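You operate a simulated robot arm through the tools that you are given. There is no shell and no other tool. Be economical: measure what you need, move in short steps, check, and stop when the job is done.

You are at the controls of a simulated two-armed robot. One attempt, no reset.

Task
Put two of the short white pipes from the top of the grey check bench in the grey bin. Open the left drawer of the grey ring bench, fetch the blue tag from the top of the grey ring bench and set it in the inside the left drawer of the grey ring bench and shut the drawer again. Take the blue coupler and leave it on the black tray. Turn the middle dial of the valve block to 2. Turn the black dial on the grey ledge to 5. Take the red chock and leave it on the top of the blue ledge. Open the dark blue drawer under the bench top. Do these in any order. Set down upright: blue coupler.

Only the result counts: the job must be done as asked and must still hold three seconds after the hand-in. Knocking over, shifting, dropping, spilling or breaking anything else fails it.

Robot
Two 7-joint arms with two-finger parallel grippers on one trunk, on a base that drives. Base frame: it is fixed to the floor where the robot stands at the start and does not move with it; the origin is under the middle of the robot, x ahead of it, y to its left, z up. Lengths are in mm, angles in rad, forces in N, time in s.
The left shoulder is at the start at [70, 133, 1226], the right one opposite. Places, roughly: black dial on the grey ledge [-3200, -7300, 500]; black tray (10x10x2 cm) [-5100, -2500, 800]; blue coupler (5x5x5 cm) [-5300, -2800, 800]; blue tag [-3000, -1250, 750]; dark blue drawer under the bench top [1500, -2100, 600]; grey bin (30x22x15 cm) [-2600, -700, 800]; inside the left drawer of the grey ring bench [-2800, -500, 700]; left drawer of the grey ring bench [-2900, -500, 700]; middle dial of the valve block [-5500, -3200, 800]; red chock (8x5x4 cm) [-4200, -8200, 500]; short white pipe (4x4x8 cm) [300, -200, 800]; short white pipe (5x5x8 cm) [400, -100, 800]; top of the blue ledge [-4800, -8800, 500]. Payload 1.57 kg a hand.
Tool frame (each hand has its own): the origin (TCP) lies between the finger pads and is the grasp point; the fingertips stand 30 mm ahead of it; z points along the fingers, y is the line along which they close. The gripper opens to 80 mm. The fingers are 17 mm wide and 12 mm thick; the gripper's body (40 by 82 mm) begins 80 mm behind the TCP.
Orientation is that of the tool frame in the base frame, as a unit quaternion [w, x, y, z]. With the fingers straight down and closing along the base's y, the tool's x points along the base's -x, its y along +y and its z along -z.

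Tools
- The arms move only by the tool apply_moves. It takes "left_series", "right_series" or both (then of equal length, played together; a hand with none holds still); each is a list of rows, each a list of 7 numbers: the shift along the tool's x, y, z in mm, then the turn, a rotation vector about the tool's x, y, z in rad, then the gripper command, from -1 (shut) to 1 (fully open), values between in proportion. In form: [[dx, dy, dz, rx, ry, rz, hand], ...]. A call has 1 to 8 rows; each row is the pose to reach, as a shift and turn from the pose commanded when the call began, along the tool's axes at that moment. Rows are played at 5 a second. More than 50 mm and 0.15 rad between two rows, or a gripper value outside its range, and nothing of the call is played. A pose out of reach is approached as far as the arm can. The call stops where the force on the tool passes 40 N (or 10 N more than at its start, if that is more) or the arm is blocked; 0.2 s more then pass. The fingers move at their own pace (about 153 mm/s each) and stop on an object; they squeeze with about 27 N. The grip force told is the motor's: it shows also when the fingers shut on nothing. Time passes only in rows, and 0.2 s behind the last, so rows that repeat a pose let the fingers close. The reply holds the time, the measured pose of the TCP, the force on the tool along the base axes, the opening and the grip force, in the units named above and with some noise, with the torque about the TCP (base axes, N m) and any sound that the robot's microphone picked up.
- Cameras (640 x 400 px; columns grow to the right, rows downward): "scene" is now at [127.3, -18.7, 1435.6]; the picture's right is [-0.22, -0.97, 0.00], its down [-0.71, 0.16, -0.68] and it looks along [0.66, -0.15, -0.73] (base axes); focal length 262 px, centre (320, 200). "left" rides on the left gripper at [72, 7, -122] in its tool frame; the picture's right is [-0.09, 1.00, 0.00], its down [-0.84, -0.08, -0.54] and it looks along [-0.54, -0.05, 0.84] (tool axes); focal length 238 px, centre (320, 200). "right" rides on the right gripper at [72, -7, -122] in its tool frame; the picture's right is [0.09, 1.00, 0.00], its down [-0.84, 0.08, -0.54] and it looks along [-0.54, 0.05, 0.84] (tool axes); focal length 238 px, centre (320, 200). There is no depth. A picture from a camera that has moved, and an enlarged one, comes with that camera's place and axes in the base frame and with its lens.
- snapshot(camera): a new picture of that camera. No time passes.
- raise_lower(by): slides the trunk up (or, below 0, down) by that many mm; the arms and the scene camera ride with it, the base frame stays. It gives what a move gives, with no picture.
- roll_base(legs): drives the robot by 1 to 6 legs, each [ahead, left, turn to the left] in mm, mm and rad, along the robot's own axes; the way and the turn of a leg run together, so that a leg with both is an arc; at most 1500 mm and 3.142 rad a leg. The arms and the cameras ride along, it lands a little off, and it stops where it bumps. It gives what a move gives.
- pan_tilt(pan, tilt): turns the head with the scene camera to pan (to the left, within 1.501 rad either way) and tilt (down, from -0.506 to 1.204), counted from straight ahead of the robot. It gives what a move gives.
- zoom(camera, box): a new picture of the part [left, top, right, bottom] of that camera's present view, enlarged. No time passes.
- close_job(): hands the job in; it is judged then, once.

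Work in short steps. Places have to be worked out from the pictures, the camera data and where the tool is seen: move nearer, look again, correct. Check each grasp and each placing, and mend what went wrong. You have 217 turns and 208 pictures in all, those below and enlarged ones among them. Open the grippers and draw the arms clear of the work before you hand the job in, unless the task says otherwise.

The tools are called as a command line: name --argument value ..., lists and objects as JSON in quotes. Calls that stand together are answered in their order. apply_moves: Moves the arms, as the interface text tells. Its arguments: {"type":"object","properties":{"left_series":{"type":"array","items":{"type":"array","items":{"type":"number"}}},"right_series":{"type":"array","items":{"type":"array","items":{"type":"number"}}}},"required":[]} The other tools are called the same way: raise_lower (by) slides the trunk up or down; roll_base (legs) drives the base; pan_tilt (pan, tilt) turns the head that bears the scene camera; snapshot (camera) takes a picture; zoom (camera, box) takes an enlarged picture of a part of a camera's view; close_job () hands the job in.

At the start:

```text
clock: 0.0
left_eef_pos: [493.9, 85.6, 1131.1]
left_ee_rot: [0.001, -0.001, 1.0, -0.001]
left_ft_force: [0.4, -0.1, 0.8]
left_moment: [0.01, -0.01, 0.0]
left_finger_gap: 80.2
left_gripper_force: 0.1
right_eef_pos: [452.3, -250.6, 1126.1]
right_ee_rot: [0.0, 0.0, 1.0, 0.0]
right_ft_force: [0.1, 0.5, -0.5]
right_moment: [-0.02, -0.02, 0.0]
right_finger_gap: 80.2
right_gripper_force: 0.1
trunk travel left (down, up): [-800.0, 140.0]
robot x, y, heading: [-4.5, 3.2, -0.002]
head pan, tilt: [-0.227, 0.822]
```

scene: 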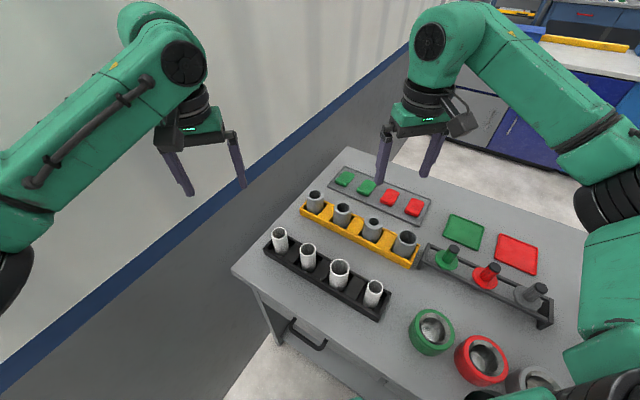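
right: 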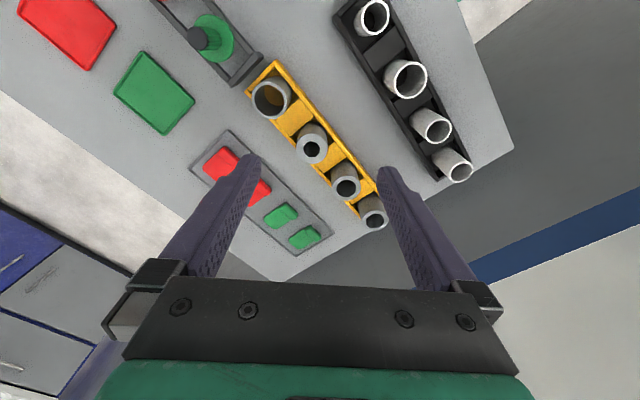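
left: 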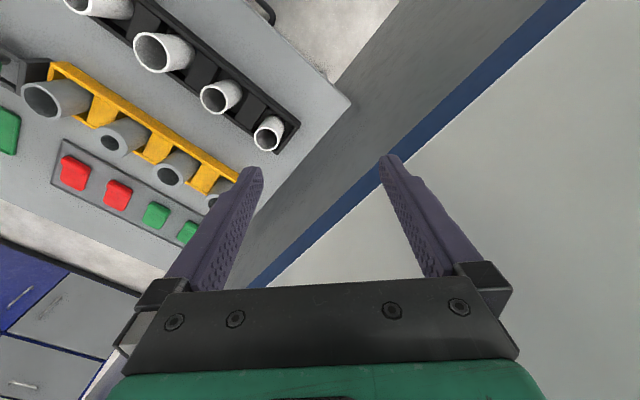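

I start by looking closely at the pipe rack on the bench ahead.

zoom --camera "scene" --box '[220, 160, 460, 340]'

```text
2.22 times, centred on (340, 250) of scene
camera zoom: at [127.3, -18.7, 1435.6], right [-0.22, -0.97, 0.0], down [-0.71, 0.16, -0.68], along [0.66, -0.15, -0.73], focal length 582 px, centre (276, 89)
```

zoom: 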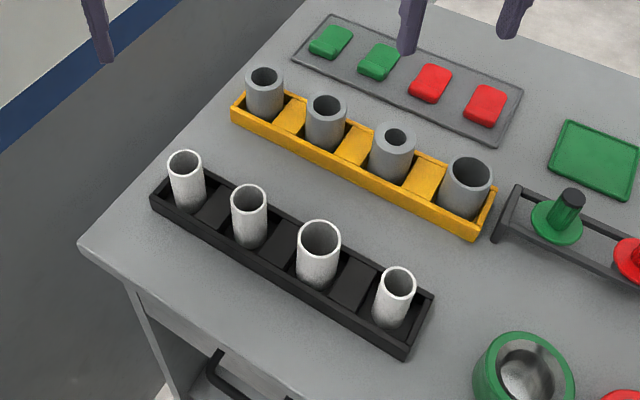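

Triangulating scene and right views puts the pipe tops at z≈875, with the pipes at about [545,-4], [479,-68], [412,-131], [346,-195]. I lower the trunk and bring the hands above pipes 2 (left) and 4 (right).

raise_lower --by -150

apply_moves --left_series '[[4, -38, 0, 0, 0, 0, 1], [8, -76, 0, 0, 0, 0, 1], [12, -115, 0, 0, 0, 0, 1], [15, -154, 0, 0, 0, 0, 1], [15, -154, 0, 0, 0, 0, 1]]' --right_series '[[26, 14, 0, 0, 0, 0, 1], [53, 28, 0, 0, 0, 0, 1], [80, 41, 0, 0, 0, 0, 1], [106, 55, 0, 0, 0, 0, 1], [106, 55, 0, 0, 0, 0, 1]]'

snapshot --camera "left"

snapshot --camera "right"

```text
clock: 1.8
left_eef_pos: [492.5, 85.1, 982.5]
left_ee_rot: [0.0, -0.001, 1.0, -0.001]
left_ft_force: [0.3, 0.4, 0.0]
left_moment: [0.0, -0.01, 0.02]
left_finger_gap: 80.0
left_gripper_force: 0.0
right_eef_pos: [451.8, -251.4, 976.2]
right_ee_rot: [0.0, 0.001, 1.0, 0.0]
right_ft_force: [0.1, 0.2, -0.8]
right_moment: [0.02, 0.03, -0.04]
right_finger_gap: 79.8
right_gripper_force: 0.0
trunk travel left (down, up): [-650.0, 290.0]
robot x, y, heading: [-1.6, -0.6, -0.0]
head pan, tilt: [-0.227, 0.822]
```

```text
clock: 3.0
left_eef_pos: [480.3, -67.4, 983.1]
left_ee_rot: [-0.001, -0.002, 1.0, -0.001]
left_ft_force: [-0.6, 1.1, -0.3]
left_moment: [0.01, -0.01, 0.01]
left_finger_gap: 80.0
left_gripper_force: 0.1
right_eef_pos: [345.7, -195.9, 975.3]
right_ee_rot: [-0.001, 0.001, 1.0, -0.001]
right_ft_force: [0.4, 0.1, 0.5]
right_moment: [0.04, 0.0, -0.01]
right_finger_gap: 79.9
right_gripper_force: 0.0
trunk travel left (down, up): [-650.0, 290.0]
robot x, y, heading: [2.3, 1.0, 0.001]
head pan, tilt: [-0.227, 0.822]
```

```text
203 pictures are left
camera left: at [406.9, -62.4, 1104.5], right [0.09, 1.0, 0.0], down [0.84, -0.08, 0.54], along [0.54, -0.05, -0.84], focal length 238 px, centre (320, 200)
```

left: 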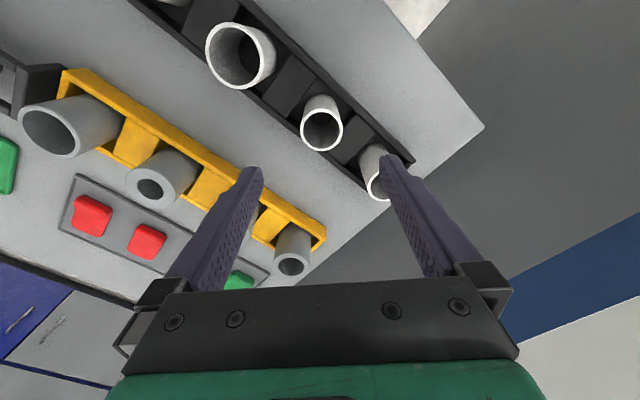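

```text
202 pictures are left
camera right: at [273.9, -200.9, 1098.6], right [-0.09, 1.0, 0.0], down [0.84, 0.08, 0.54], along [0.54, 0.05, -0.84], focal length 238 px, centre (320, 200)
```

right: 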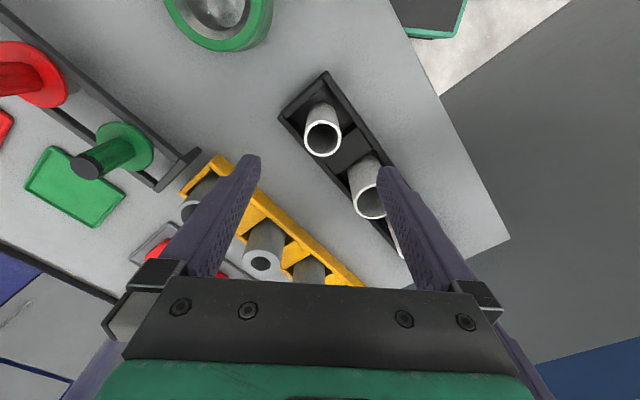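

Wrist views refine: left pipe at ≈[470,-66], right pipe ≈[346,-191]. I correct and lower part-way, then recheck.

apply_moves --left_series '[[10, 2, 50, 0, 0, 0, 1], [10, 2, 60, 0, 0, 0, 1]]' --right_series '[[0, 4, 45, 0, 0, 0, 1], [0, 4, 52, 0, 0, 0, 1]]'

snapshot --camera "left"

snapshot --camera "right"

snapshot --camera "scene"

```text
refused: row 1 steps farther than a row can; nothing moved
```

```text
201 pictures are left
camera left: at [406.9, -62.4, 1104.5], right [0.09, 1.0, 0.0], down [0.84, -0.08, 0.54], along [0.54, -0.05, -0.84], focal length 238 px, centre (320, 200)
```

left: 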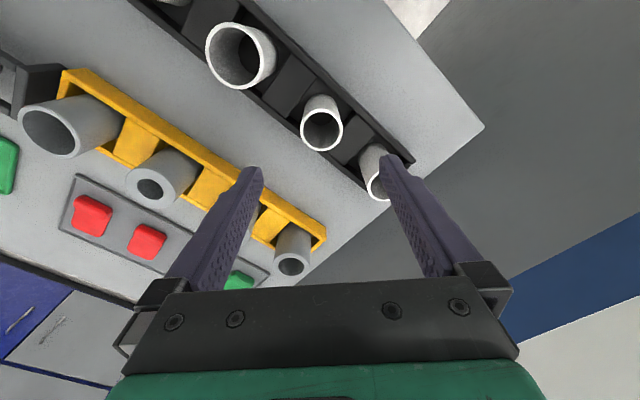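

```text
200 pictures are left
camera right: at [273.9, -200.9, 1098.6], right [-0.09, 1.0, 0.0], down [0.84, 0.08, 0.54], along [0.54, 0.05, -0.84], focal length 238 px, centre (320, 200)
```

right: 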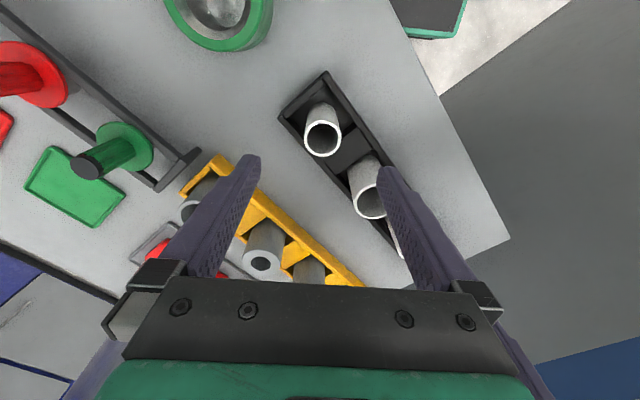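

```text
199 pictures are left
camera scene: at [127.8, -17.4, 1285.5], right [-0.22, -0.97, 0.0], down [-0.71, 0.16, -0.68], along [0.66, -0.15, -0.73], focal length 262 px, centre (320, 200)
```

scene: 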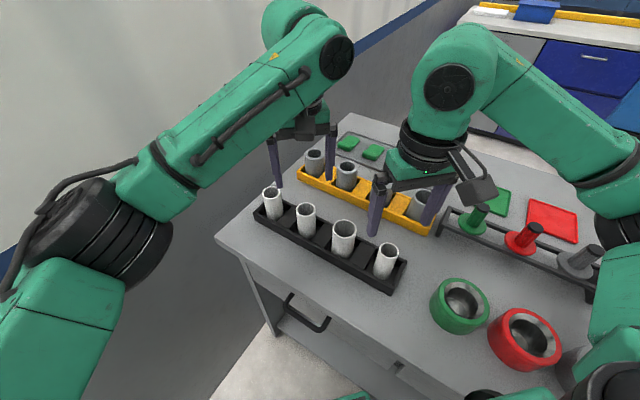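

That step was slightly too long; I repeat it with smaller rows.

apply_moves --left_series '[[10, 2, 30, 0, 0, 0, 1], [10, 2, 60, 0, 0, 0, 1], [10, 2, 60, 0, 0, 0, 1]]' --right_series '[[0, 4, 25, 0, 0, 0, 1], [0, 4, 52, 0, 0, 0, 1], [0, 4, 52, 0, 0, 0, 1]]'

snapshot --camera "left"

snapshot --camera "right"

```text
clock: 3.8
left_eef_pos: [469.4, -66.2, 922.4]
left_ee_rot: [0.001, 0.0, 1.0, 0.0]
left_ft_force: [-0.5, 0.2, 0.3]
left_moment: [-0.02, -0.05, 0.03]
left_finger_gap: 80.0
left_gripper_force: 0.0
right_eef_pos: [345.1, -192.9, 924.4]
right_ee_rot: [0.0, -0.001, 1.0, 0.0]
right_ft_force: [0.2, -0.4, 0.4]
right_moment: [0.0, 0.0, 0.01]
right_finger_gap: 80.0
right_gripper_force: 0.0
trunk travel left (down, up): [-650.0, 290.0]
robot x, y, heading: [-2.5, -3.3, 0.001]
head pan, tilt: [-0.227, 0.822]
```

```text
198 pictures are left
camera left: at [395.5, -60.6, 1043.5], right [0.09, 1.0, 0.0], down [0.84, -0.08, 0.54], along [0.54, -0.05, -0.84], focal length 238 px, centre (320, 200)
```

left: 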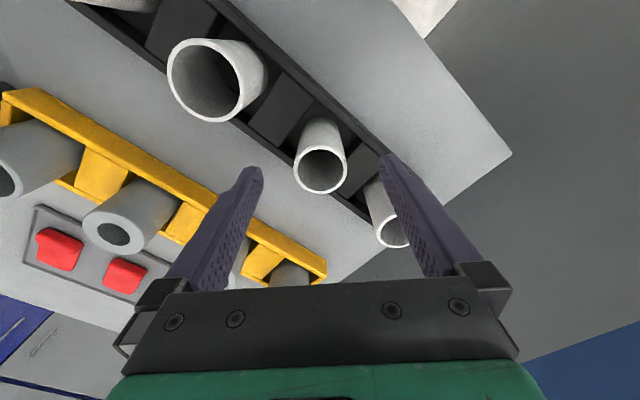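

```text
197 pictures are left
camera right: at [273.6, -197.6, 1046.0], right [-0.09, 1.0, 0.0], down [0.84, 0.08, 0.54], along [0.54, 0.05, -0.84], focal length 238 px, centre (320, 200)
```

right: 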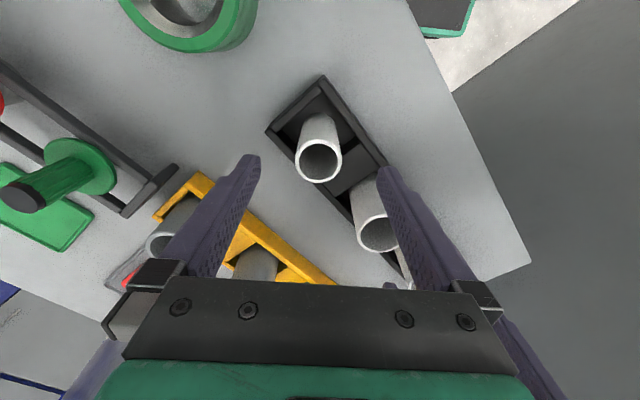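

The two heights give rim z≈900 and x slightly nearer (left ≈458, right ≈339). I shift, descend to TCP ≈878, and close.

apply_moves --left_series '[[12, 0, 0, 0, 0, 0, 1], [12, 0, 22, 0, 0, 0, 1], [12, 0, 44, 0, 0, 0, 1], [12, 0, 44, 0, 0, 0, -1], [12, 0, 44, 0, 0, 0, -1], [12, 0, 44, 0, 0, 0, -1]]' --right_series '[[7, 0, 0, 0, 0, 0, 1], [7, 0, 23, 0, 0, 0, 1], [7, 0, 46, 0, 0, 0, 1], [7, 0, 46, 0, 0, 0, -1], [7, 0, 46, 0, 0, 0, -1], [7, 0, 46, 0, 0, 0, -1]]'

snapshot --camera "left"

snapshot --camera "right"

```text
clock: 5.2
left_eef_pos: [456.2, -67.1, 877.6]
left_ee_rot: [0.0, -0.001, 1.0, -0.001]
left_ft_force: [-1.5, -0.2, 0.4]
left_moment: [0.01, 0.01, -0.06]
left_finger_gap: 0.0
left_gripper_force: 20.9
right_eef_pos: [339.8, -191.7, 878.3]
right_ee_rot: [0.0, 0.0, 1.0, 0.001]
right_ft_force: [0.2, 0.1, 0.8]
right_moment: [0.03, -0.01, 0.01]
right_finger_gap: 33.5
right_gripper_force: 27.0
trunk travel left (down, up): [-650.0, 290.0]
robot x, y, heading: [0.4, 0.3, -0.001]
head pan, tilt: [-0.227, 0.822]
```

```text
196 pictures are left
camera left: at [383.1, -61.4, 1000.0], right [0.09, 1.0, 0.0], down [0.84, -0.08, 0.54], along [0.54, -0.05, -0.84], focal length 238 px, centre (320, 200)
```

left: 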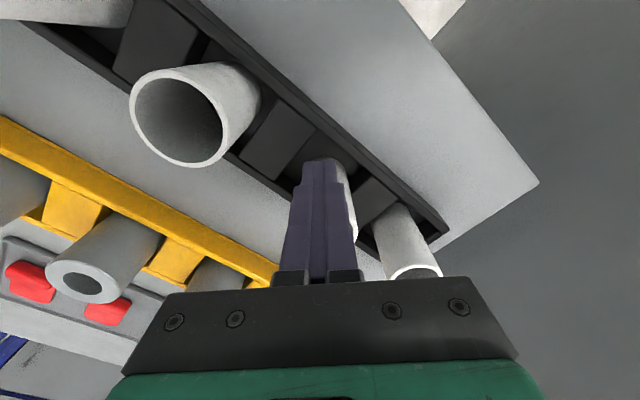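

```text
195 pictures are left
camera right: at [267.3, -197.8, 1000.1], right [-0.09, 1.0, 0.0], down [0.84, 0.08, 0.54], along [0.54, 0.05, -0.84], focal length 238 px, centre (320, 200)
```

right: 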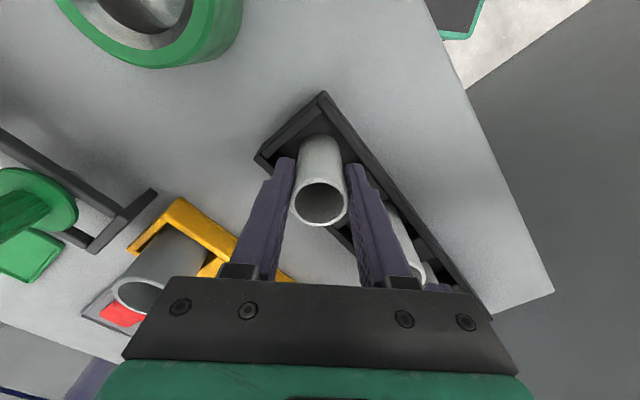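

Right holds a pipe (33.5 mm), left closed on nothing. I check with the scene camera.

zoom --camera "scene" --box '[220, 140, 460, 290]'

```text
2.67 times, centred on (340, 215) of scene
camera zoom: at [127.0, -18.7, 1285.6], right [-0.22, -0.97, 0.0], down [-0.71, 0.16, -0.68], along [0.66, -0.15, -0.73], focal length 698 px, centre (267, 160)
```

zoom: 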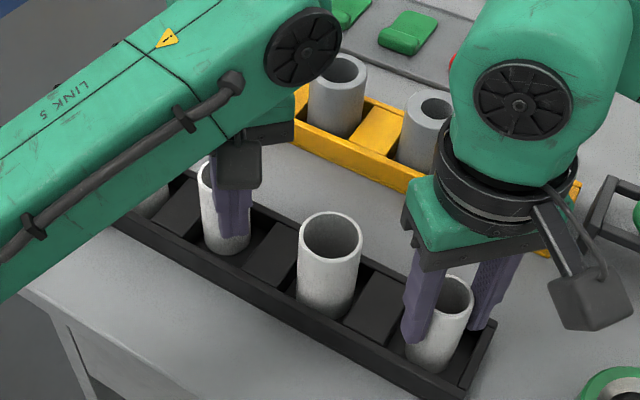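

Rim height is really ≈875, and pipe 2 is at x≈475 (left hand was 19 mm short), pipe 4 at x≈347. I reopen, shift forward, go 12 mm deeper and close again.

apply_moves --left_series '[[0, 0, 0, 0, 0, 0, 1], [0, 0, 0, 0, 0, 0, 1], [0, 0, 0, 0, 0, 0, 1], [-19, 0, 0, 0, 0, 0, 1], [-19, 0, 12, 0, 0, 0, 1], [-19, 0, 12, 0, 0, 0, -1], [-19, 0, 12, 0, 0, 0, -1], [-19, 0, 12, 0, 0, 0, -1]]' --right_series '[[0, 0, 0, 0, 0, 0, 1], [0, 0, 0, 0, 0, 0, 1], [0, 0, 0, 0, 0, 0, 1], [-7, 0, 0, 0, 0, 0, 1], [-7, 0, 12, 0, 0, 0, 1], [-7, 0, 12, 0, 0, 0, -1], [-7, 0, 12, 0, 0, 0, -1], [-7, 0, 12, 0, 0, 0, -1]]'

snapshot --camera "left"

```text
clock: 7.0
left_eef_pos: [475.3, -66.8, 865.9]
left_ee_rot: [-0.001, -0.001, 1.0, -0.001]
left_ft_force: [0.4, -0.3, 1.0]
left_moment: [-0.02, -0.04, 0.02]
left_finger_gap: 38.5
left_gripper_force: 27.3
right_eef_pos: [346.9, -191.4, 866.1]
right_ee_rot: [0.001, 0.0, 1.0, 0.0]
right_ft_force: [0.6, -0.1, 0.2]
right_moment: [-0.02, -0.01, 0.06]
right_finger_gap: 34.0
right_gripper_force: 26.9
trunk travel left (down, up): [-650.0, 290.0]
robot x, y, heading: [-1.8, -2.8, 0.002]
head pan, tilt: [-0.227, 0.822]
```

```text
193 pictures are left
camera left: at [402.4, -60.6, 988.3], right [0.09, 1.0, 0.0], down [0.84, -0.08, 0.54], along [0.54, -0.05, -0.84], focal length 238 px, centre (320, 200)
```

left: 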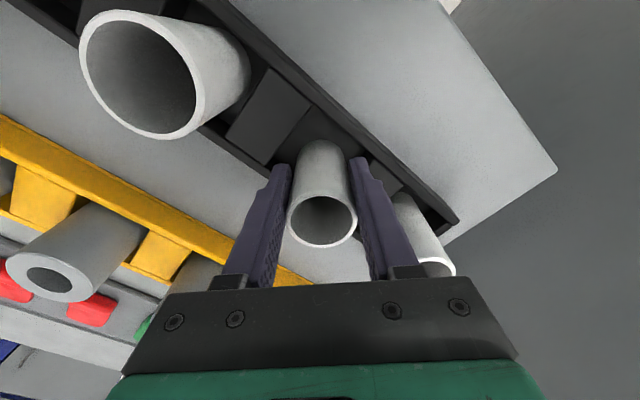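

Both grips are good, but the two listed "short white pipes" match pipes 3 and 4 by position, so I'll release pipe 2 and take pipe 3 with the left hand. First lift the right pipe clear and free the left hand upward.

apply_moves --left_series '[[0, 0, 0, 0, 0, 0, 1], [0, 0, 0, 0, 0, 0, 1], [0, 0, 0, 0, 0, 0, 1], [0, 0, -40, 0, 0, 0, 1], [0, 0, -85, 0, 0, 0, 1], [0, 0, -85, 0, 0, 0, 1], [0, 0, -85, 0, 0, 0, 1]]' --right_series '[[0, 0, -20, 0, 0, 0, -1], [0, 0, -55, 0, 0, 0, -1], [0, 0, -100, 0, 0, 0, -1], [0, -45, -110, 0, 0, 0, -1], [0, -90, -110, 0, 0, 0, -1], [0, -130, -110, 0, 0, 0, -1], [0, -130, -110, 0, 0, 0, -1]]'

apply_moves --left_series '[[32, -30, 0, 0, 0, 0, 1], [65, -64, 0, 0, 0, 0, 1], [65, -64, 0, 0, 0, 0, 1]]'

snapshot --camera "left"

snapshot --camera "scene"

```text
clock: 8.6
left_eef_pos: [475.7, -65.8, 950.7]
left_ee_rot: [0.0, -0.001, 1.0, 0.0]
left_ft_force: [0.0, 0.6, 0.7]
left_moment: [-0.01, -0.01, 0.02]
left_finger_gap: 80.0
left_gripper_force: 0.2
right_eef_pos: [345.9, -321.8, 978.3]
right_ee_rot: [0.001, 0.0, 1.0, 0.0]
right_ft_force: [-0.2, -0.4, -0.6]
right_moment: [-0.01, 0.01, -0.02]
right_finger_gap: 33.3
right_gripper_force: 26.7
trunk travel left (down, up): [-650.0, 290.0]
robot x, y, heading: [1.8, 0.6, -0.004]
head pan, tilt: [-0.227, 0.822]
```

```text
clock: 9.3
left_eef_pos: [410.9, -129.4, 951.0]
left_ee_rot: [0.0, 0.0, 1.0, 0.001]
left_ft_force: [-0.3, -0.5, 0.6]
left_moment: [-0.04, -0.01, 0.01]
left_finger_gap: 79.8
left_gripper_force: 0.0
right_eef_pos: [346.7, -321.5, 977.0]
right_ee_rot: [0.0, 0.0, 1.0, 0.001]
right_ft_force: [0.1, 0.3, -0.7]
right_moment: [0.01, -0.01, 0.01]
right_finger_gap: 33.5
right_gripper_force: 26.8
trunk travel left (down, up): [-650.0, 290.0]
robot x, y, heading: [-0.9, 2.6, 0.011]
head pan, tilt: [-0.227, 0.822]
```

```text
192 pictures are left
camera left: at [338.2, -123.9, 1073.7], right [0.09, 1.0, 0.0], down [0.84, -0.08, 0.54], along [0.54, -0.05, -0.84], focal length 238 px, centre (320, 200)
```

left: 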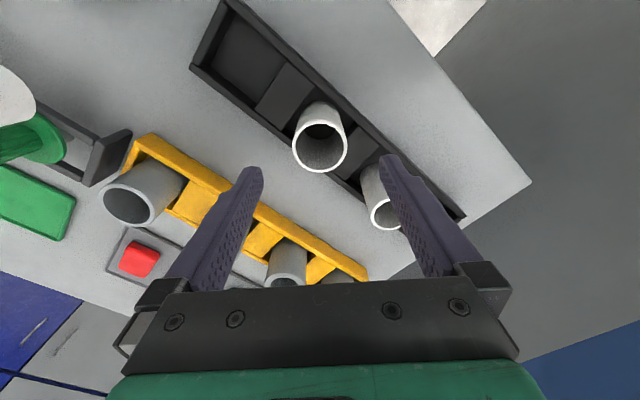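

```text
191 pictures are left
camera scene: at [127.9, -17.9, 1285.5], right [-0.22, -0.97, 0.0], down [-0.71, 0.16, -0.68], along [0.66, -0.15, -0.73], focal length 262 px, centre (320, 200)
```

scene: 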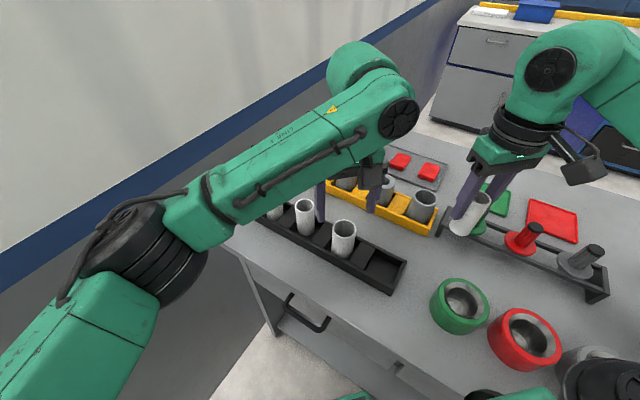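

Pipe 3 is right between the fingers at ≈[408,-130]. Descend to 865, close, lift.

apply_moves --left_series '[[2, -1, 40, 0, 0, 0, 1], [2, -1, 70, 0, 0, 0, 1], [2, -1, 86, 0, 0, 0, 1], [2, -1, 86, 0, 0, 0, -1], [2, -1, 86, 0, 0, 0, -1], [2, -1, 60, 0, 0, 0, -1], [2, -1, 15, 0, 0, 0, -1], [2, -1, -30, 0, 0, 0, -1]]'

snapshot --camera "left"

```text
clock: 11.2
left_eef_pos: [409.5, -132.5, 981.9]
left_ee_rot: [0.001, -0.001, 1.0, 0.001]
left_ft_force: [-0.2, -0.2, 0.0]
left_moment: [0.01, -0.03, 0.03]
left_finger_gap: 44.8
left_gripper_force: 26.9
right_eef_pos: [346.5, -322.0, 976.9]
right_ee_rot: [0.0, 0.0, 1.0, 0.0]
right_ft_force: [0.4, 0.0, 0.2]
right_moment: [-0.02, -0.01, 0.05]
right_finger_gap: 33.5
right_gripper_force: 26.8
trunk travel left (down, up): [-650.0, 290.0]
robot x, y, heading: [-0.9, 2.9, -0.005]
head pan, tilt: [-0.227, 0.822]
```

```text
190 pictures are left
camera left: at [336.3, -125.4, 1104.6], right [0.09, 1.0, 0.0], down [0.84, -0.08, 0.54], along [0.54, -0.05, -0.84], focal length 238 px, centre (320, 200)
```

left: 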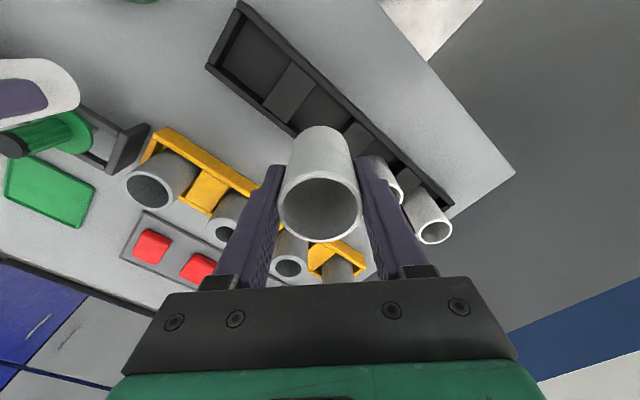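

Both pipes held. I back away from the bench, turn right and level the head to look around.

roll_base --legs '[[-500, 0, 0], [0, 0, -1.57]]'

pan_tilt --pan -1.0 --tilt 0.35

snapshot --camera "scene"

```text
clock: 17.9
left_eef_pos: [-625.5, -409.4, 981.6]
left_ee_rot: [-0.001, 0.706, 0.708, 0.0]
left_ft_force: [-0.1, 0.3, 0.0]
left_moment: [0.02, -0.01, 0.03]
left_finger_gap: 44.5
left_gripper_force: 27.3
right_eef_pos: [-816.1, -346.4, 977.7]
right_ee_rot: [0.0, 0.707, 0.707, 0.0]
right_ft_force: [-0.2, -0.2, -0.7]
right_moment: [0.01, -0.01, -0.02]
right_finger_gap: 33.6
right_gripper_force: 27.2
trunk travel left (down, up): [-650.0, 290.0]
robot x, y, heading: [-494.2, 0.4, -1.569]
head pan, tilt: [-0.227, 0.822]
```

```text
clock: 19.0
left_eef_pos: [-626.3, -409.9, 982.0]
left_ee_rot: [0.0, 0.705, 0.709, 0.0]
left_ft_force: [0.4, -0.3, -0.8]
left_moment: [0.01, 0.03, -0.03]
left_finger_gap: 44.7
left_gripper_force: 26.7
right_eef_pos: [-817.0, -346.9, 976.7]
right_ee_rot: [0.001, 0.706, 0.708, 0.0]
right_ft_force: [-0.3, 0.5, 0.0]
right_moment: [0.02, -0.01, 0.02]
right_finger_gap: 33.4
right_gripper_force: 27.7
trunk travel left (down, up): [-650.0, 290.0]
robot x, y, heading: [-493.9, -2.8, -1.569]
head pan, tilt: [-1.0, 0.351]
```

```text
189 pictures are left
camera scene: at [-574.2, -101.2, 1327.0], right [-0.54, 0.84, 0.0], down [0.29, 0.19, -0.94], along [-0.79, -0.51, -0.34], focal length 262 px, centre (320, 200)
```

scene: 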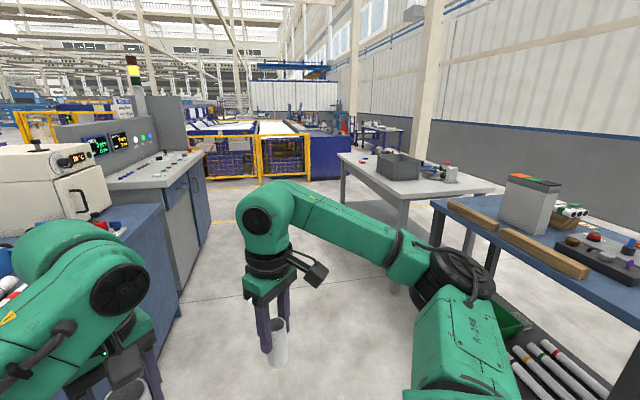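

A bench with a grey bin stands ahead. I zoom in on it.

zoom --camera "scene" --box '[300, 100, 520, 238]'

```text
2.90 times, centred on (410, 169) of scene
camera zoom: at [-574.2, -101.2, 1327.0], right [-0.54, 0.84, 0.0], down [0.29, 0.19, -0.94], along [-0.79, -0.51, -0.34], focal length 758 px, centre (59, 290)
```

zoom: 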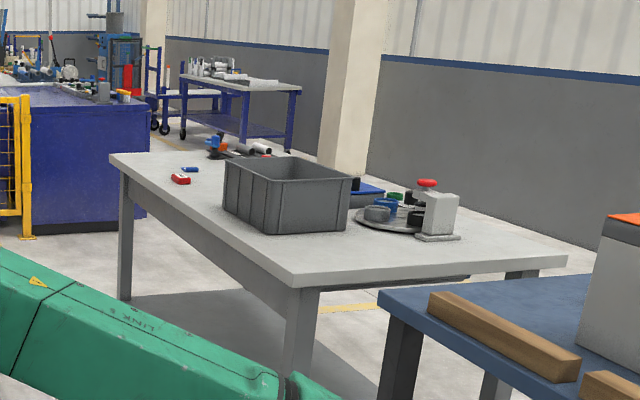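

The bench sits at ≈45°, with the bin near its close edge and the blue tag further along; the drawers must be on the far side. I raise the trunk and drive through the gap to the bin side.

raise_lower --by 120

roll_base --legs '[[0, 0, -0.857], [1067, 0, 0], [0, 0, -0.363], [950, 0, 0], [0, 0, -1.164]]'

pan_tilt --pan 0 --tilt 0.6

snapshot --camera "scene"

```text
clock: 20.5
left_eef_pos: [-626.2, -410.7, 1102.0]
left_ee_rot: [0.0, 0.706, 0.708, 0.001]
left_ft_force: [0.2, 0.3, -0.7]
left_moment: [0.01, 0.0, 0.01]
left_finger_gap: 44.7
left_gripper_force: 26.6
right_eef_pos: [-816.8, -347.0, 1097.3]
right_ee_rot: [0.0, 0.706, 0.708, -0.001]
right_ft_force: [0.0, -0.3, -0.8]
right_moment: [0.0, 0.0, 0.0]
right_finger_gap: 33.5
right_gripper_force: 26.6
trunk travel left (down, up): [-770.0, 170.0]
robot x, y, heading: [-496.9, -1.5, -1.568]
head pan, tilt: [-1.0, 0.351]
```

```text
clock: 36.7
left_eef_pos: [-2375.0, -656.1, 1102.0]
left_ee_rot: [0.001, 0.923, -0.384, 0.0]
left_ft_force: [0.3, 0.5, -0.7]
left_moment: [0.04, -0.01, 0.02]
left_finger_gap: 44.8
left_gripper_force: 27.2
right_eef_pos: [-2195.3, -565.9, 1097.9]
right_ee_rot: [0.0, 0.923, -0.385, 0.0]
right_ft_force: [-0.7, 0.4, -0.3]
right_moment: [0.0, 0.02, 0.02]
right_finger_gap: 33.4
right_gripper_force: 26.8
trunk travel left (down, up): [-770.0, 170.0]
robot x, y, heading: [-2179.0, -1038.3, 2.35]
head pan, tilt: [-1.0, 0.351]
```

```text
clock: 38.0
left_eef_pos: [-2374.6, -655.8, 1101.5]
left_ee_rot: [0.0, 0.923, -0.384, 0.0]
left_ft_force: [0.2, 0.3, -0.5]
left_moment: [-0.02, 0.04, -0.01]
left_finger_gap: 44.7
left_gripper_force: 27.2
right_eef_pos: [-2194.6, -566.1, 1097.4]
right_ee_rot: [0.0, 0.923, -0.385, 0.0]
right_ft_force: [1.2, -0.5, 0.1]
right_moment: [-0.02, 0.01, 0.02]
right_finger_gap: 33.5
right_gripper_force: 26.8
trunk travel left (down, up): [-770.0, 170.0]
robot x, y, heading: [-2180.6, -1035.9, 2.356]
head pan, tilt: [0.0, 0.6]
```

```text
187 pictures are left
camera scene: at [-2277.0, -941.1, 1424.3], right [0.71, 0.7, 0.0], down [0.4, -0.4, -0.83], along [-0.58, 0.59, -0.56], focal length 262 px, centre (320, 200)
```

scene: 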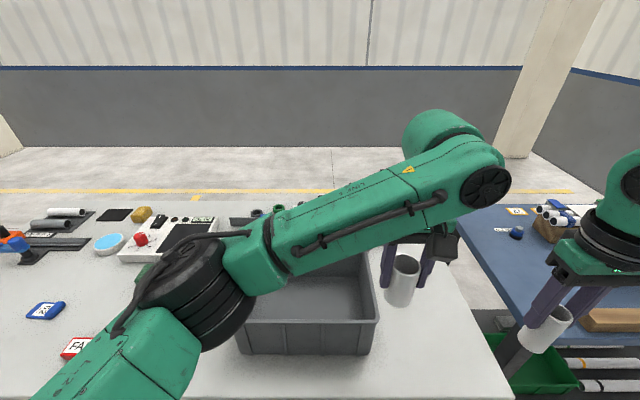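

The bin is ≈570 mm ahead, 20 mm left, rim z≈884. I drive 80 mm closer and bring the left hand over the bin's left half.

roll_base --legs '[[80, 0, 0]]'

apply_moves --left_series '[[-16, 42, 0, 0, 0, 0, -1], [-32, 84, 0, 0, 0, 0, -1], [-49, 126, 0, 0, 0, 0, -1], [-65, 168, 0, 0, 0, 0, -1], [-81, 211, 0, 0, 0, 0, -1], [-81, 211, 0, 0, 0, 0, -1]]'

snapshot --camera "left"

snapshot --camera "scene"

```text
clock: 39.1
left_eef_pos: [-2428.1, -600.1, 1103.2]
left_ee_rot: [-0.001, 0.923, -0.385, 0.0]
left_ft_force: [0.9, -1.2, 0.2]
left_moment: [0.04, 0.01, 0.0]
left_finger_gap: 44.7
left_gripper_force: 26.8
right_eef_pos: [-2248.5, -511.2, 1096.5]
right_ee_rot: [-0.001, 0.923, -0.385, -0.001]
right_ft_force: [0.3, -0.3, 0.3]
right_moment: [0.01, 0.0, 0.02]
right_finger_gap: 33.6
right_gripper_force: 27.2
trunk travel left (down, up): [-770.0, 170.0]
robot x, y, heading: [-2236.2, -983.0, 2.346]
head pan, tilt: [0.0, 0.6]
```

```text
clock: 40.5
left_eef_pos: [-2636.0, -690.0, 1102.7]
left_ee_rot: [0.0, 0.923, -0.384, 0.0]
left_ft_force: [-0.6, 0.6, 0.3]
left_moment: [0.02, 0.03, -0.02]
left_finger_gap: 44.6
left_gripper_force: 26.9
right_eef_pos: [-2250.1, -510.1, 1096.7]
right_ee_rot: [0.0, 0.923, -0.385, 0.0]
right_ft_force: [1.0, 0.3, -0.2]
right_moment: [-0.02, -0.03, 0.01]
right_finger_gap: 33.7
right_gripper_force: 27.4
trunk travel left (down, up): [-770.0, 170.0]
robot x, y, heading: [-2233.7, -980.5, 2.35]
head pan, tilt: [0.0, 0.6]
```

```text
186 pictures are left
camera left: at [-2592.1, -746.6, 1223.5], right [-0.77, -0.64, 0.0], down [-0.53, 0.65, 0.54], along [-0.34, 0.42, -0.84], focal length 238 px, centre (320, 200)
```

left: 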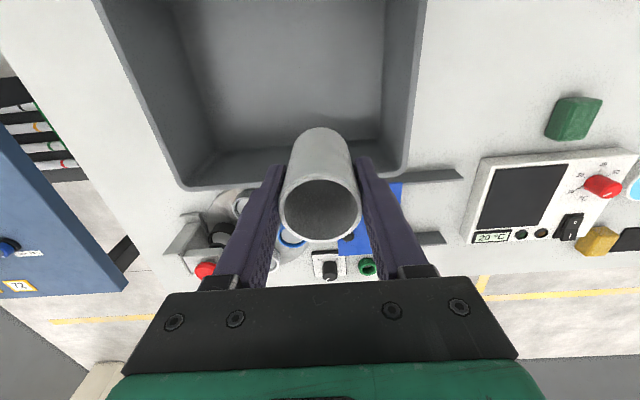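

```text
185 pictures are left
camera scene: at [-2332.4, -883.6, 1424.2], right [0.71, 0.7, 0.0], down [0.4, -0.4, -0.82], along [-0.58, 0.59, -0.57], focal length 262 px, centre (320, 200)
```

scene: 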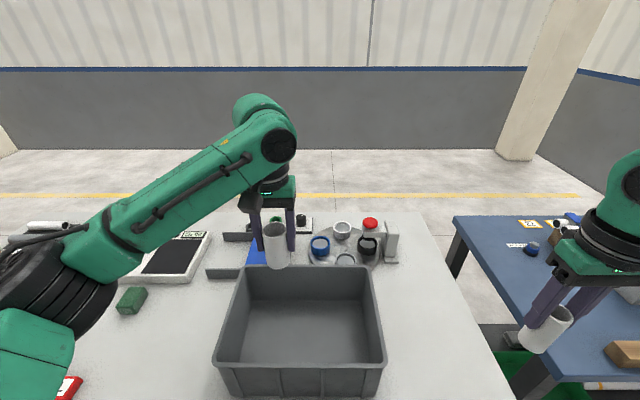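

Rim is nearer z≈920; bin centre is at ahead ≈468, left ≈36. Left hand goes to (470, 95) and descends into the bin.

apply_moves --left_series '[[18, 13, 0, 0, 0, 0, -1], [18, 13, 48, 0, 0, 0, -1], [18, 13, 96, 0, 0, 0, -1], [18, 13, 144, 0, 0, 0, -1], [18, 13, 180, 0, 0, 0, -1], [18, 13, 180, 0, 0, 0, -1]]'

snapshot --camera "scene"

```text
clock: 41.9
left_eef_pos: [-2634.0, -712.1, 921.5]
left_ee_rot: [-0.001, 0.923, -0.384, 0.0]
left_ft_force: [-0.3, 0.7, 0.2]
left_moment: [-0.01, 0.01, -0.01]
left_finger_gap: 44.8
left_gripper_force: 27.2
right_eef_pos: [-2250.7, -510.7, 1096.8]
right_ee_rot: [0.0, 0.923, -0.385, 0.0]
right_ft_force: [-0.5, -0.3, -0.4]
right_moment: [0.0, -0.01, 0.01]
right_finger_gap: 33.6
right_gripper_force: 27.1
trunk travel left (down, up): [-770.0, 170.0]
robot x, y, heading: [-2238.7, -982.3, 2.353]
head pan, tilt: [0.0, 0.6]
```

```text
184 pictures are left
camera scene: at [-2332.9, -884.8, 1424.3], right [0.71, 0.7, 0.0], down [0.4, -0.4, -0.83], along [-0.58, 0.59, -0.56], focal length 262 px, centre (320, 200)
```

scene: 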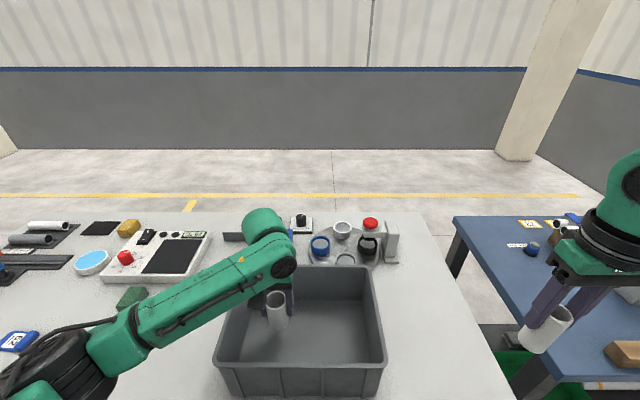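

The pipe is inside the bin's outline. I lower on gently until it touches the bottom.

apply_moves --left_series '[[0, 0, 20, 0, 0, 0, -1], [0, 0, 40, 0, 0, 0, -1], [0, 0, 52, 0, 0, 0, -1], [0, 0, 60, 0, 0, 0, -1], [0, 0, 68, 0, 0, 0, -1], [0, 0, 76, 0, 0, 0, -1]]'

snapshot --camera "left"

```text
clock: 43.3
left_eef_pos: [-2631.8, -713.2, 848.6]
left_ee_rot: [-0.002, 0.923, -0.384, -0.003]
left_ft_force: [-1.5, 1.5, 27.4]
left_moment: [0.09, 0.13, -0.03]
left_finger_gap: 44.7
left_gripper_force: 27.1
right_eef_pos: [-2247.5, -511.7, 1097.8]
right_ee_rot: [-0.001, 0.923, -0.386, -0.002]
right_ft_force: [0.0, -0.3, -0.1]
right_moment: [0.02, -0.01, 0.01]
right_finger_gap: 33.8
right_gripper_force: 27.4
trunk travel left (down, up): [-770.0, 170.0]
robot x, y, heading: [-2233.1, -981.2, 2.351]
head pan, tilt: [0.0, 0.6]
```

```text
183 pictures are left
camera left: at [-2586.6, -770.3, 970.4], right [-0.77, -0.64, 0.0], down [-0.53, 0.65, 0.55], along [-0.35, 0.42, -0.84], focal length 238 px, centre (320, 200)
```

left: 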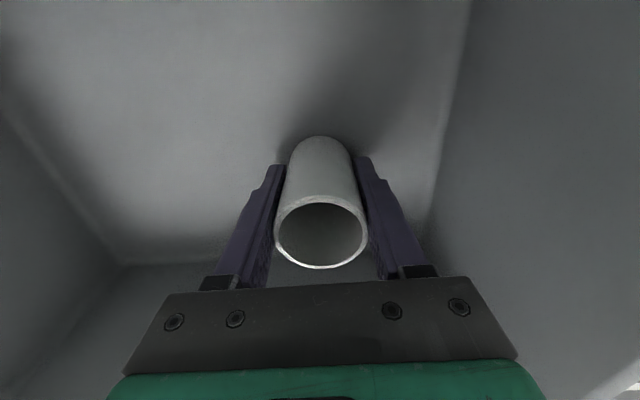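

The pipe stands on the bin floor. I release, lift, and swing the left hand out to the left.

apply_moves --left_series '[[0, 0, -4, 0, 0, 0, 0], [0, 0, -4, 0, 0, 0, 0.3], [0, 0, -4, 0, 0, 0, 0.3], [0, 0, -50, 0, 0, 0, 0.3], [0, 0, -98, 0, 0, 0, 0.3], [0, 0, -146, 0, 0, 0, 0.3], [0, 0, -194, 0, 0, 0, 0.3], [0, 0, -240, 0, 0, 0, 0.3]]'

apply_moves --left_series '[[0, 48, 0, 0, 0, 0, 1], [0, 96, 0, 0, 0, 0, 1], [0, 144, 0, 0, 0, 0, 1], [0, 170, 0, 0, 0, 0, 1], [0, 170, 0, 0, 0, 0, 1], [0, 170, 0, 0, 0, 0, 1], [0, 170, 0, 0, 0, 0, 1]]' --right_series '[[-17, 40, 0, 0, 0, 0, -1], [-34, 80, 0, 0, 0, 0, -1], [-51, 120, 0, 0, 0, 0, -1], [-68, 160, 0, 0, 0, 0, -1], [-85, 200, 0, 0, 0, 0, -1], [-102, 241, 0, 0, 0, 0, -1], [-118, 282, 0, 0, 0, 0, -1]]'

snapshot --camera "scene"

```text
clock: 45.1
left_eef_pos: [-2632.0, -712.5, 1086.7]
left_ee_rot: [0.0, 0.923, -0.385, 0.0]
left_ft_force: [0.5, 0.4, 0.8]
left_moment: [0.01, -0.01, 0.01]
left_finger_gap: 51.7
left_gripper_force: 0.0
right_eef_pos: [-2249.6, -509.8, 1097.5]
right_ee_rot: [0.0, 0.923, -0.385, 0.0]
right_ft_force: [-1.1, -0.3, 0.2]
right_moment: [-0.03, 0.03, -0.05]
right_finger_gap: 33.3
right_gripper_force: 27.1
trunk travel left (down, up): [-770.0, 170.0]
robot x, y, heading: [-2235.9, -982.8, 2.345]
head pan, tilt: [0.0, 0.6]
```

```text
clock: 46.7
left_eef_pos: [-2756.9, -834.4, 1084.3]
left_ee_rot: [0.0, 0.923, -0.385, 0.001]
left_ft_force: [0.0, -0.3, 0.4]
left_moment: [0.01, -0.04, -0.01]
left_finger_gap: 80.1
left_gripper_force: 0.1
right_eef_pos: [-2536.4, -626.8, 1097.0]
right_ee_rot: [-0.002, 0.923, -0.385, 0.001]
right_ft_force: [-0.5, 1.2, -0.9]
right_moment: [0.01, -0.02, -0.03]
right_finger_gap: 33.1
right_gripper_force: 27.2
trunk travel left (down, up): [-770.0, 170.0]
robot x, y, heading: [-2236.2, -981.4, 2.351]
head pan, tilt: [0.0, 0.6]
```

```text
182 pictures are left
camera scene: at [-2336.0, -886.5, 1424.2], right [0.71, 0.7, 0.0], down [0.4, -0.4, -0.82], along [-0.58, 0.59, -0.57], focal length 262 px, centre (320, 200)
```

scene: 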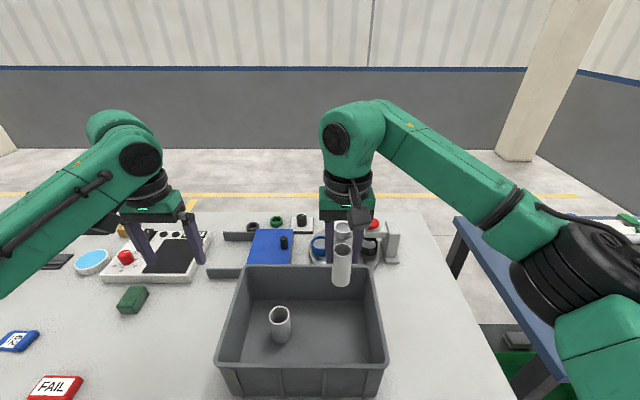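

First pipe stands in the bin. Lower the right one by the same depth until contact.

apply_moves --right_series '[[5, 0, 48, 0, 0, 0, -1], [5, 0, 96, 0, 0, 0, -1], [5, 0, 144, 0, 0, 0, -1], [5, 0, 192, 0, 0, 0, -1], [5, 0, 225, 0, 0, 0, -1], [5, 0, 238, 0, 0, 0, -1], [5, 0, 246, 0, 0, 0, -1], [5, 0, 252, 0, 0, 0, -1]]'

snapshot --camera "scene"

```text
clock: 47.9
left_eef_pos: [-2753.2, -834.5, 1085.3]
left_ee_rot: [0.001, 0.923, -0.385, 0.001]
left_ft_force: [0.4, -0.2, 0.5]
left_moment: [0.01, 0.02, 0.02]
left_finger_gap: 80.2
left_gripper_force: 0.0
right_eef_pos: [-2531.4, -629.0, 881.5]
right_ee_rot: [0.001, 0.923, -0.385, -0.001]
right_ft_force: [2.3, -1.0, 7.6]
right_moment: [-0.01, -0.14, 0.01]
right_finger_gap: 33.2
right_gripper_force: 26.4
trunk travel left (down, up): [-770.0, 170.0]
robot x, y, heading: [-2238.0, -979.2, 2.351]
head pan, tilt: [0.0, 0.6]
stopped in row 6 (right hand): the force on the tool passed its limit (the readings are from after the stop); the commanded pose is now the measured one
```

```text
181 pictures are left
camera scene: at [-2331.0, -886.4, 1424.6], right [0.71, 0.7, 0.0], down [0.4, -0.4, -0.83], along [-0.58, 0.59, -0.56], focal length 262 px, centre (320, 200)
```

scene: 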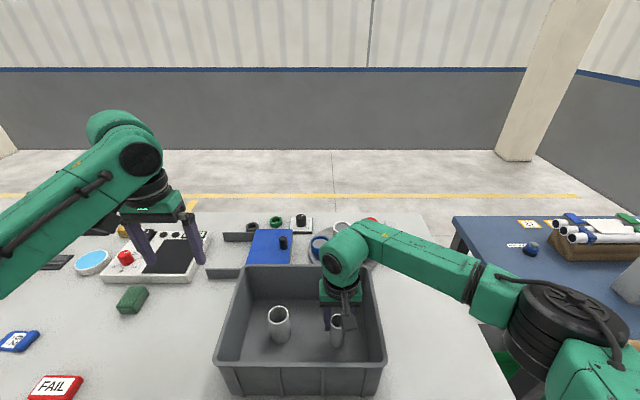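

It stopped about 30 mm early; I check the right wrist view.

snapshot --camera "right"

```text
180 pictures are left
camera right: at [-2475.0, -673.7, 1004.1], right [-0.64, -0.77, 0.0], down [-0.64, 0.54, 0.54], along [-0.42, 0.35, -0.84], focal length 238 px, centre (320, 200)
```

right: 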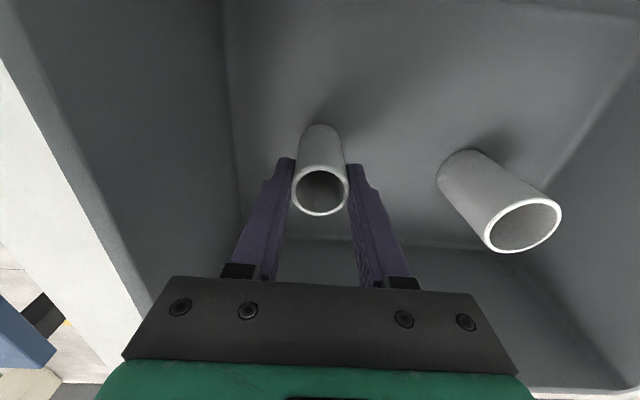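

apply_moves --right_series '[[0, 0, 4, 0, 0, 0, -1], [0, 0, 8, 0, 0, 0, -1], [0, 0, 8, 0, 0, 0, -1]]'

zoom --camera "scene" --box '[220, 250, 400, 380]'

```text
clock: 48.5
left_eef_pos: [-2752.0, -834.4, 1086.5]
left_ee_rot: [0.0, 0.923, -0.384, 0.0]
left_ft_force: [-0.1, 0.6, 0.1]
left_moment: [-0.01, -0.05, -0.01]
left_finger_gap: 79.9
left_gripper_force: 0.0
right_eef_pos: [-2532.7, -626.8, 882.3]
right_ee_rot: [0.003, 0.922, -0.386, -0.008]
right_ft_force: [7.0, -2.9, 25.9]
right_moment: [-0.16, -0.78, 0.0]
right_finger_gap: 32.5
right_gripper_force: 27.7
trunk travel left (down, up): [-770.0, 170.0]
robot x, y, heading: [-2235.4, -982.5, 2.35]
head pan, tilt: [0.0, 0.6]
stopped in row 2 (right hand): the force on the tool passed its limit (the readings are from after the stop); the commanded pose is now the measured one
```

```text
3.08 times, centred on (310, 315) of scene
camera zoom: at [-2329.9, -887.3, 1424.8], right [0.71, 0.7, 0.0], down [0.4, -0.4, -0.83], along [-0.58, 0.59, -0.56], focal length 805 px, centre (351, -154)
```

zoom: 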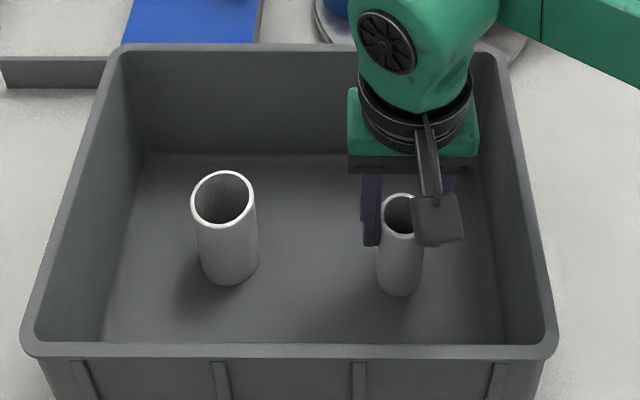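

The pipe base is level with the other pipe's base, so it is on the floor. Release and lift.

apply_moves --right_series '[[0, 0, -5, 0, 0, 0, 0], [0, 0, -5, 0, 0, 0, 0.1], [0, 0, -5, 0, 0, 0, 0.1], [0, 0, -50, 0, 0, 0, 0.1], [0, 0, -98, 0, 0, 0, 0.1], [0, 0, -146, 0, 0, 0, 0.1], [0, 0, -190, 0, 0, 0, 0.1], [0, 0, -190, 0, 0, 0, 1]]'

snapshot --camera "right"

```text
clock: 50.3
left_eef_pos: [-2755.1, -831.9, 1086.1]
left_ee_rot: [0.0, 0.923, -0.386, 0.001]
left_ft_force: [0.1, 0.4, -0.5]
left_moment: [0.02, 0.0, 0.01]
left_finger_gap: 80.0
left_gripper_force: 0.0
right_eef_pos: [-2534.2, -625.1, 1067.3]
right_ee_rot: [0.001, 0.922, -0.387, -0.006]
right_ft_force: [0.3, 0.5, -0.3]
right_moment: [-0.01, 0.02, 0.02]
right_finger_gap: 80.0
right_gripper_force: 0.1
trunk travel left (down, up): [-770.0, 170.0]
robot x, y, heading: [-2235.6, -980.0, 2.352]
head pan, tilt: [0.0, 0.6]
```

```text
178 pictures are left
camera right: at [-2476.5, -671.4, 1190.1], right [-0.65, -0.76, 0.01], down [-0.64, 0.54, 0.55], along [-0.42, 0.35, -0.84], focal length 238 px, centre (320, 200)
```

right: 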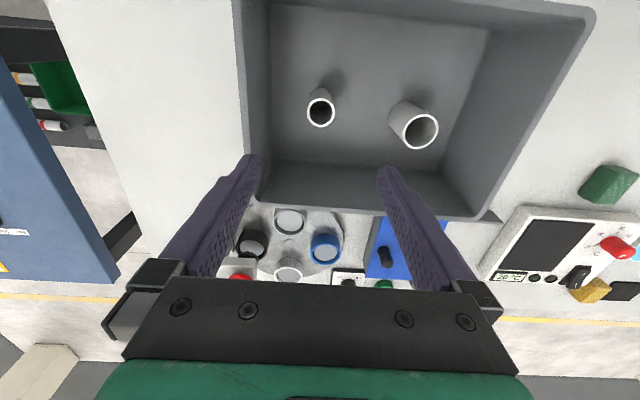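

Both pipes are in the bin. Now strafe left along the bench to the blue tag.

roll_base --legs '[[0, 600, 0]]'

snapshot --camera "scene"

snapshot --camera "left"

```text
clock: 53.7
left_eef_pos: [-3182.7, -1257.4, 1085.8]
left_ee_rot: [0.0, 0.923, -0.384, 0.001]
left_ft_force: [0.9, 0.1, 0.5]
left_moment: [-0.01, -0.01, 0.03]
left_finger_gap: 79.6
left_gripper_force: 0.0
right_eef_pos: [-2962.2, -1050.8, 1068.9]
right_ee_rot: [0.002, 0.922, -0.386, -0.006]
right_ft_force: [-0.1, -0.2, -0.8]
right_moment: [-0.05, 0.0, 0.02]
right_finger_gap: 80.1
right_gripper_force: 0.0
trunk travel left (down, up): [-770.0, 170.0]
robot x, y, heading: [-2664.3, -1409.0, 2.352]
head pan, tilt: [0.0, 0.6]
```

```text
177 pictures are left
camera scene: at [-2761.8, -1309.4, 1424.3], right [0.71, 0.7, 0.0], down [0.4, -0.4, -0.82], along [-0.58, 0.59, -0.57], focal length 262 px, centre (320, 200)
```

scene: 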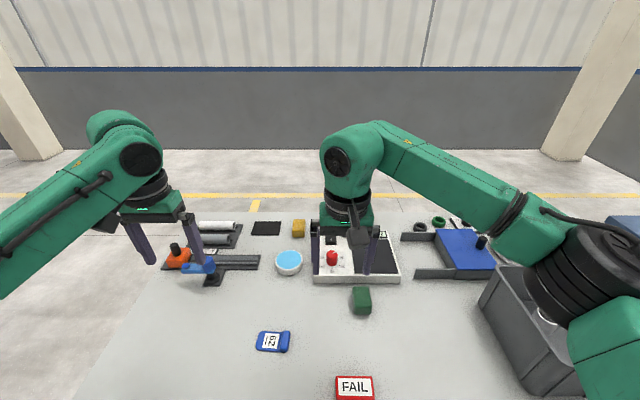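

```text
176 pictures are left
camera left: at [-3138.7, -1313.7, 1207.8], right [-0.77, -0.64, 0.0], down [-0.53, 0.65, 0.54], along [-0.34, 0.42, -0.84], focal length 238 px, centre (320, 200)
```

left: 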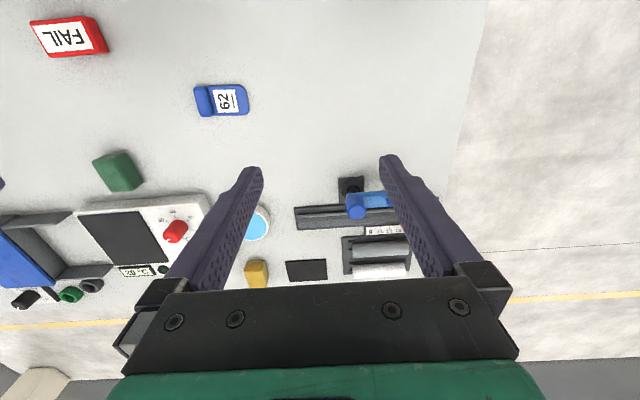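

I zoom on the blue tag to see its shape.

zoom --camera "left" --box '[150, 60, 290, 148]'

zoom --camera "scene" --box '[210, 300, 350, 388]'

```text
4.55 times, centred on (220, 104) of left
camera zoom: at [-3138.7, -1313.7, 1207.8], right [-0.77, -0.64, 0.0], down [-0.53, 0.65, 0.54], along [-0.34, 0.42, -0.84], focal length 1083 px, centre (774, 636)
```

zoom: 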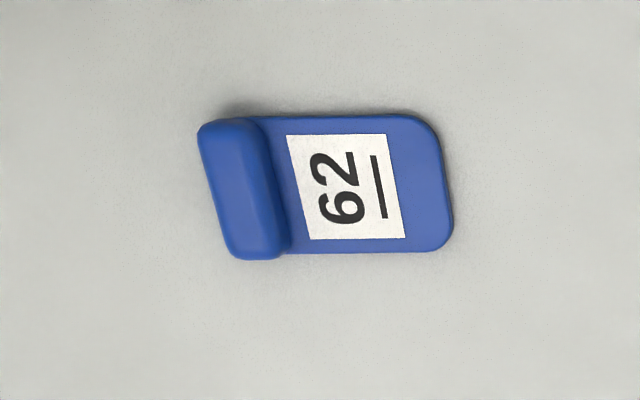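

```text
4.55 times, centred on (280, 344) of scene
camera zoom: at [-2761.8, -1309.4, 1424.3], right [0.71, 0.7, 0.0], down [0.4, -0.4, -0.82], along [-0.58, 0.59, -0.57], focal length 1189 px, centre (502, -454)
```

zoom: 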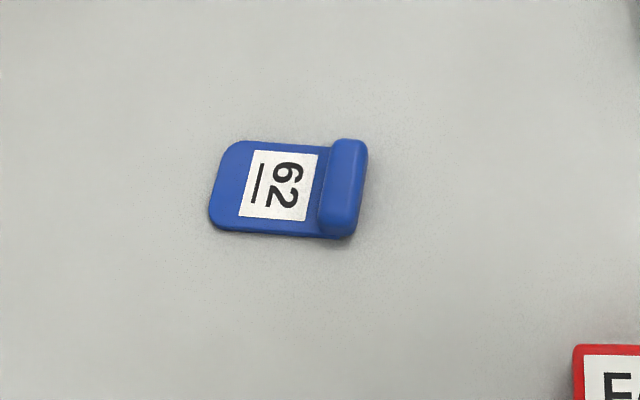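

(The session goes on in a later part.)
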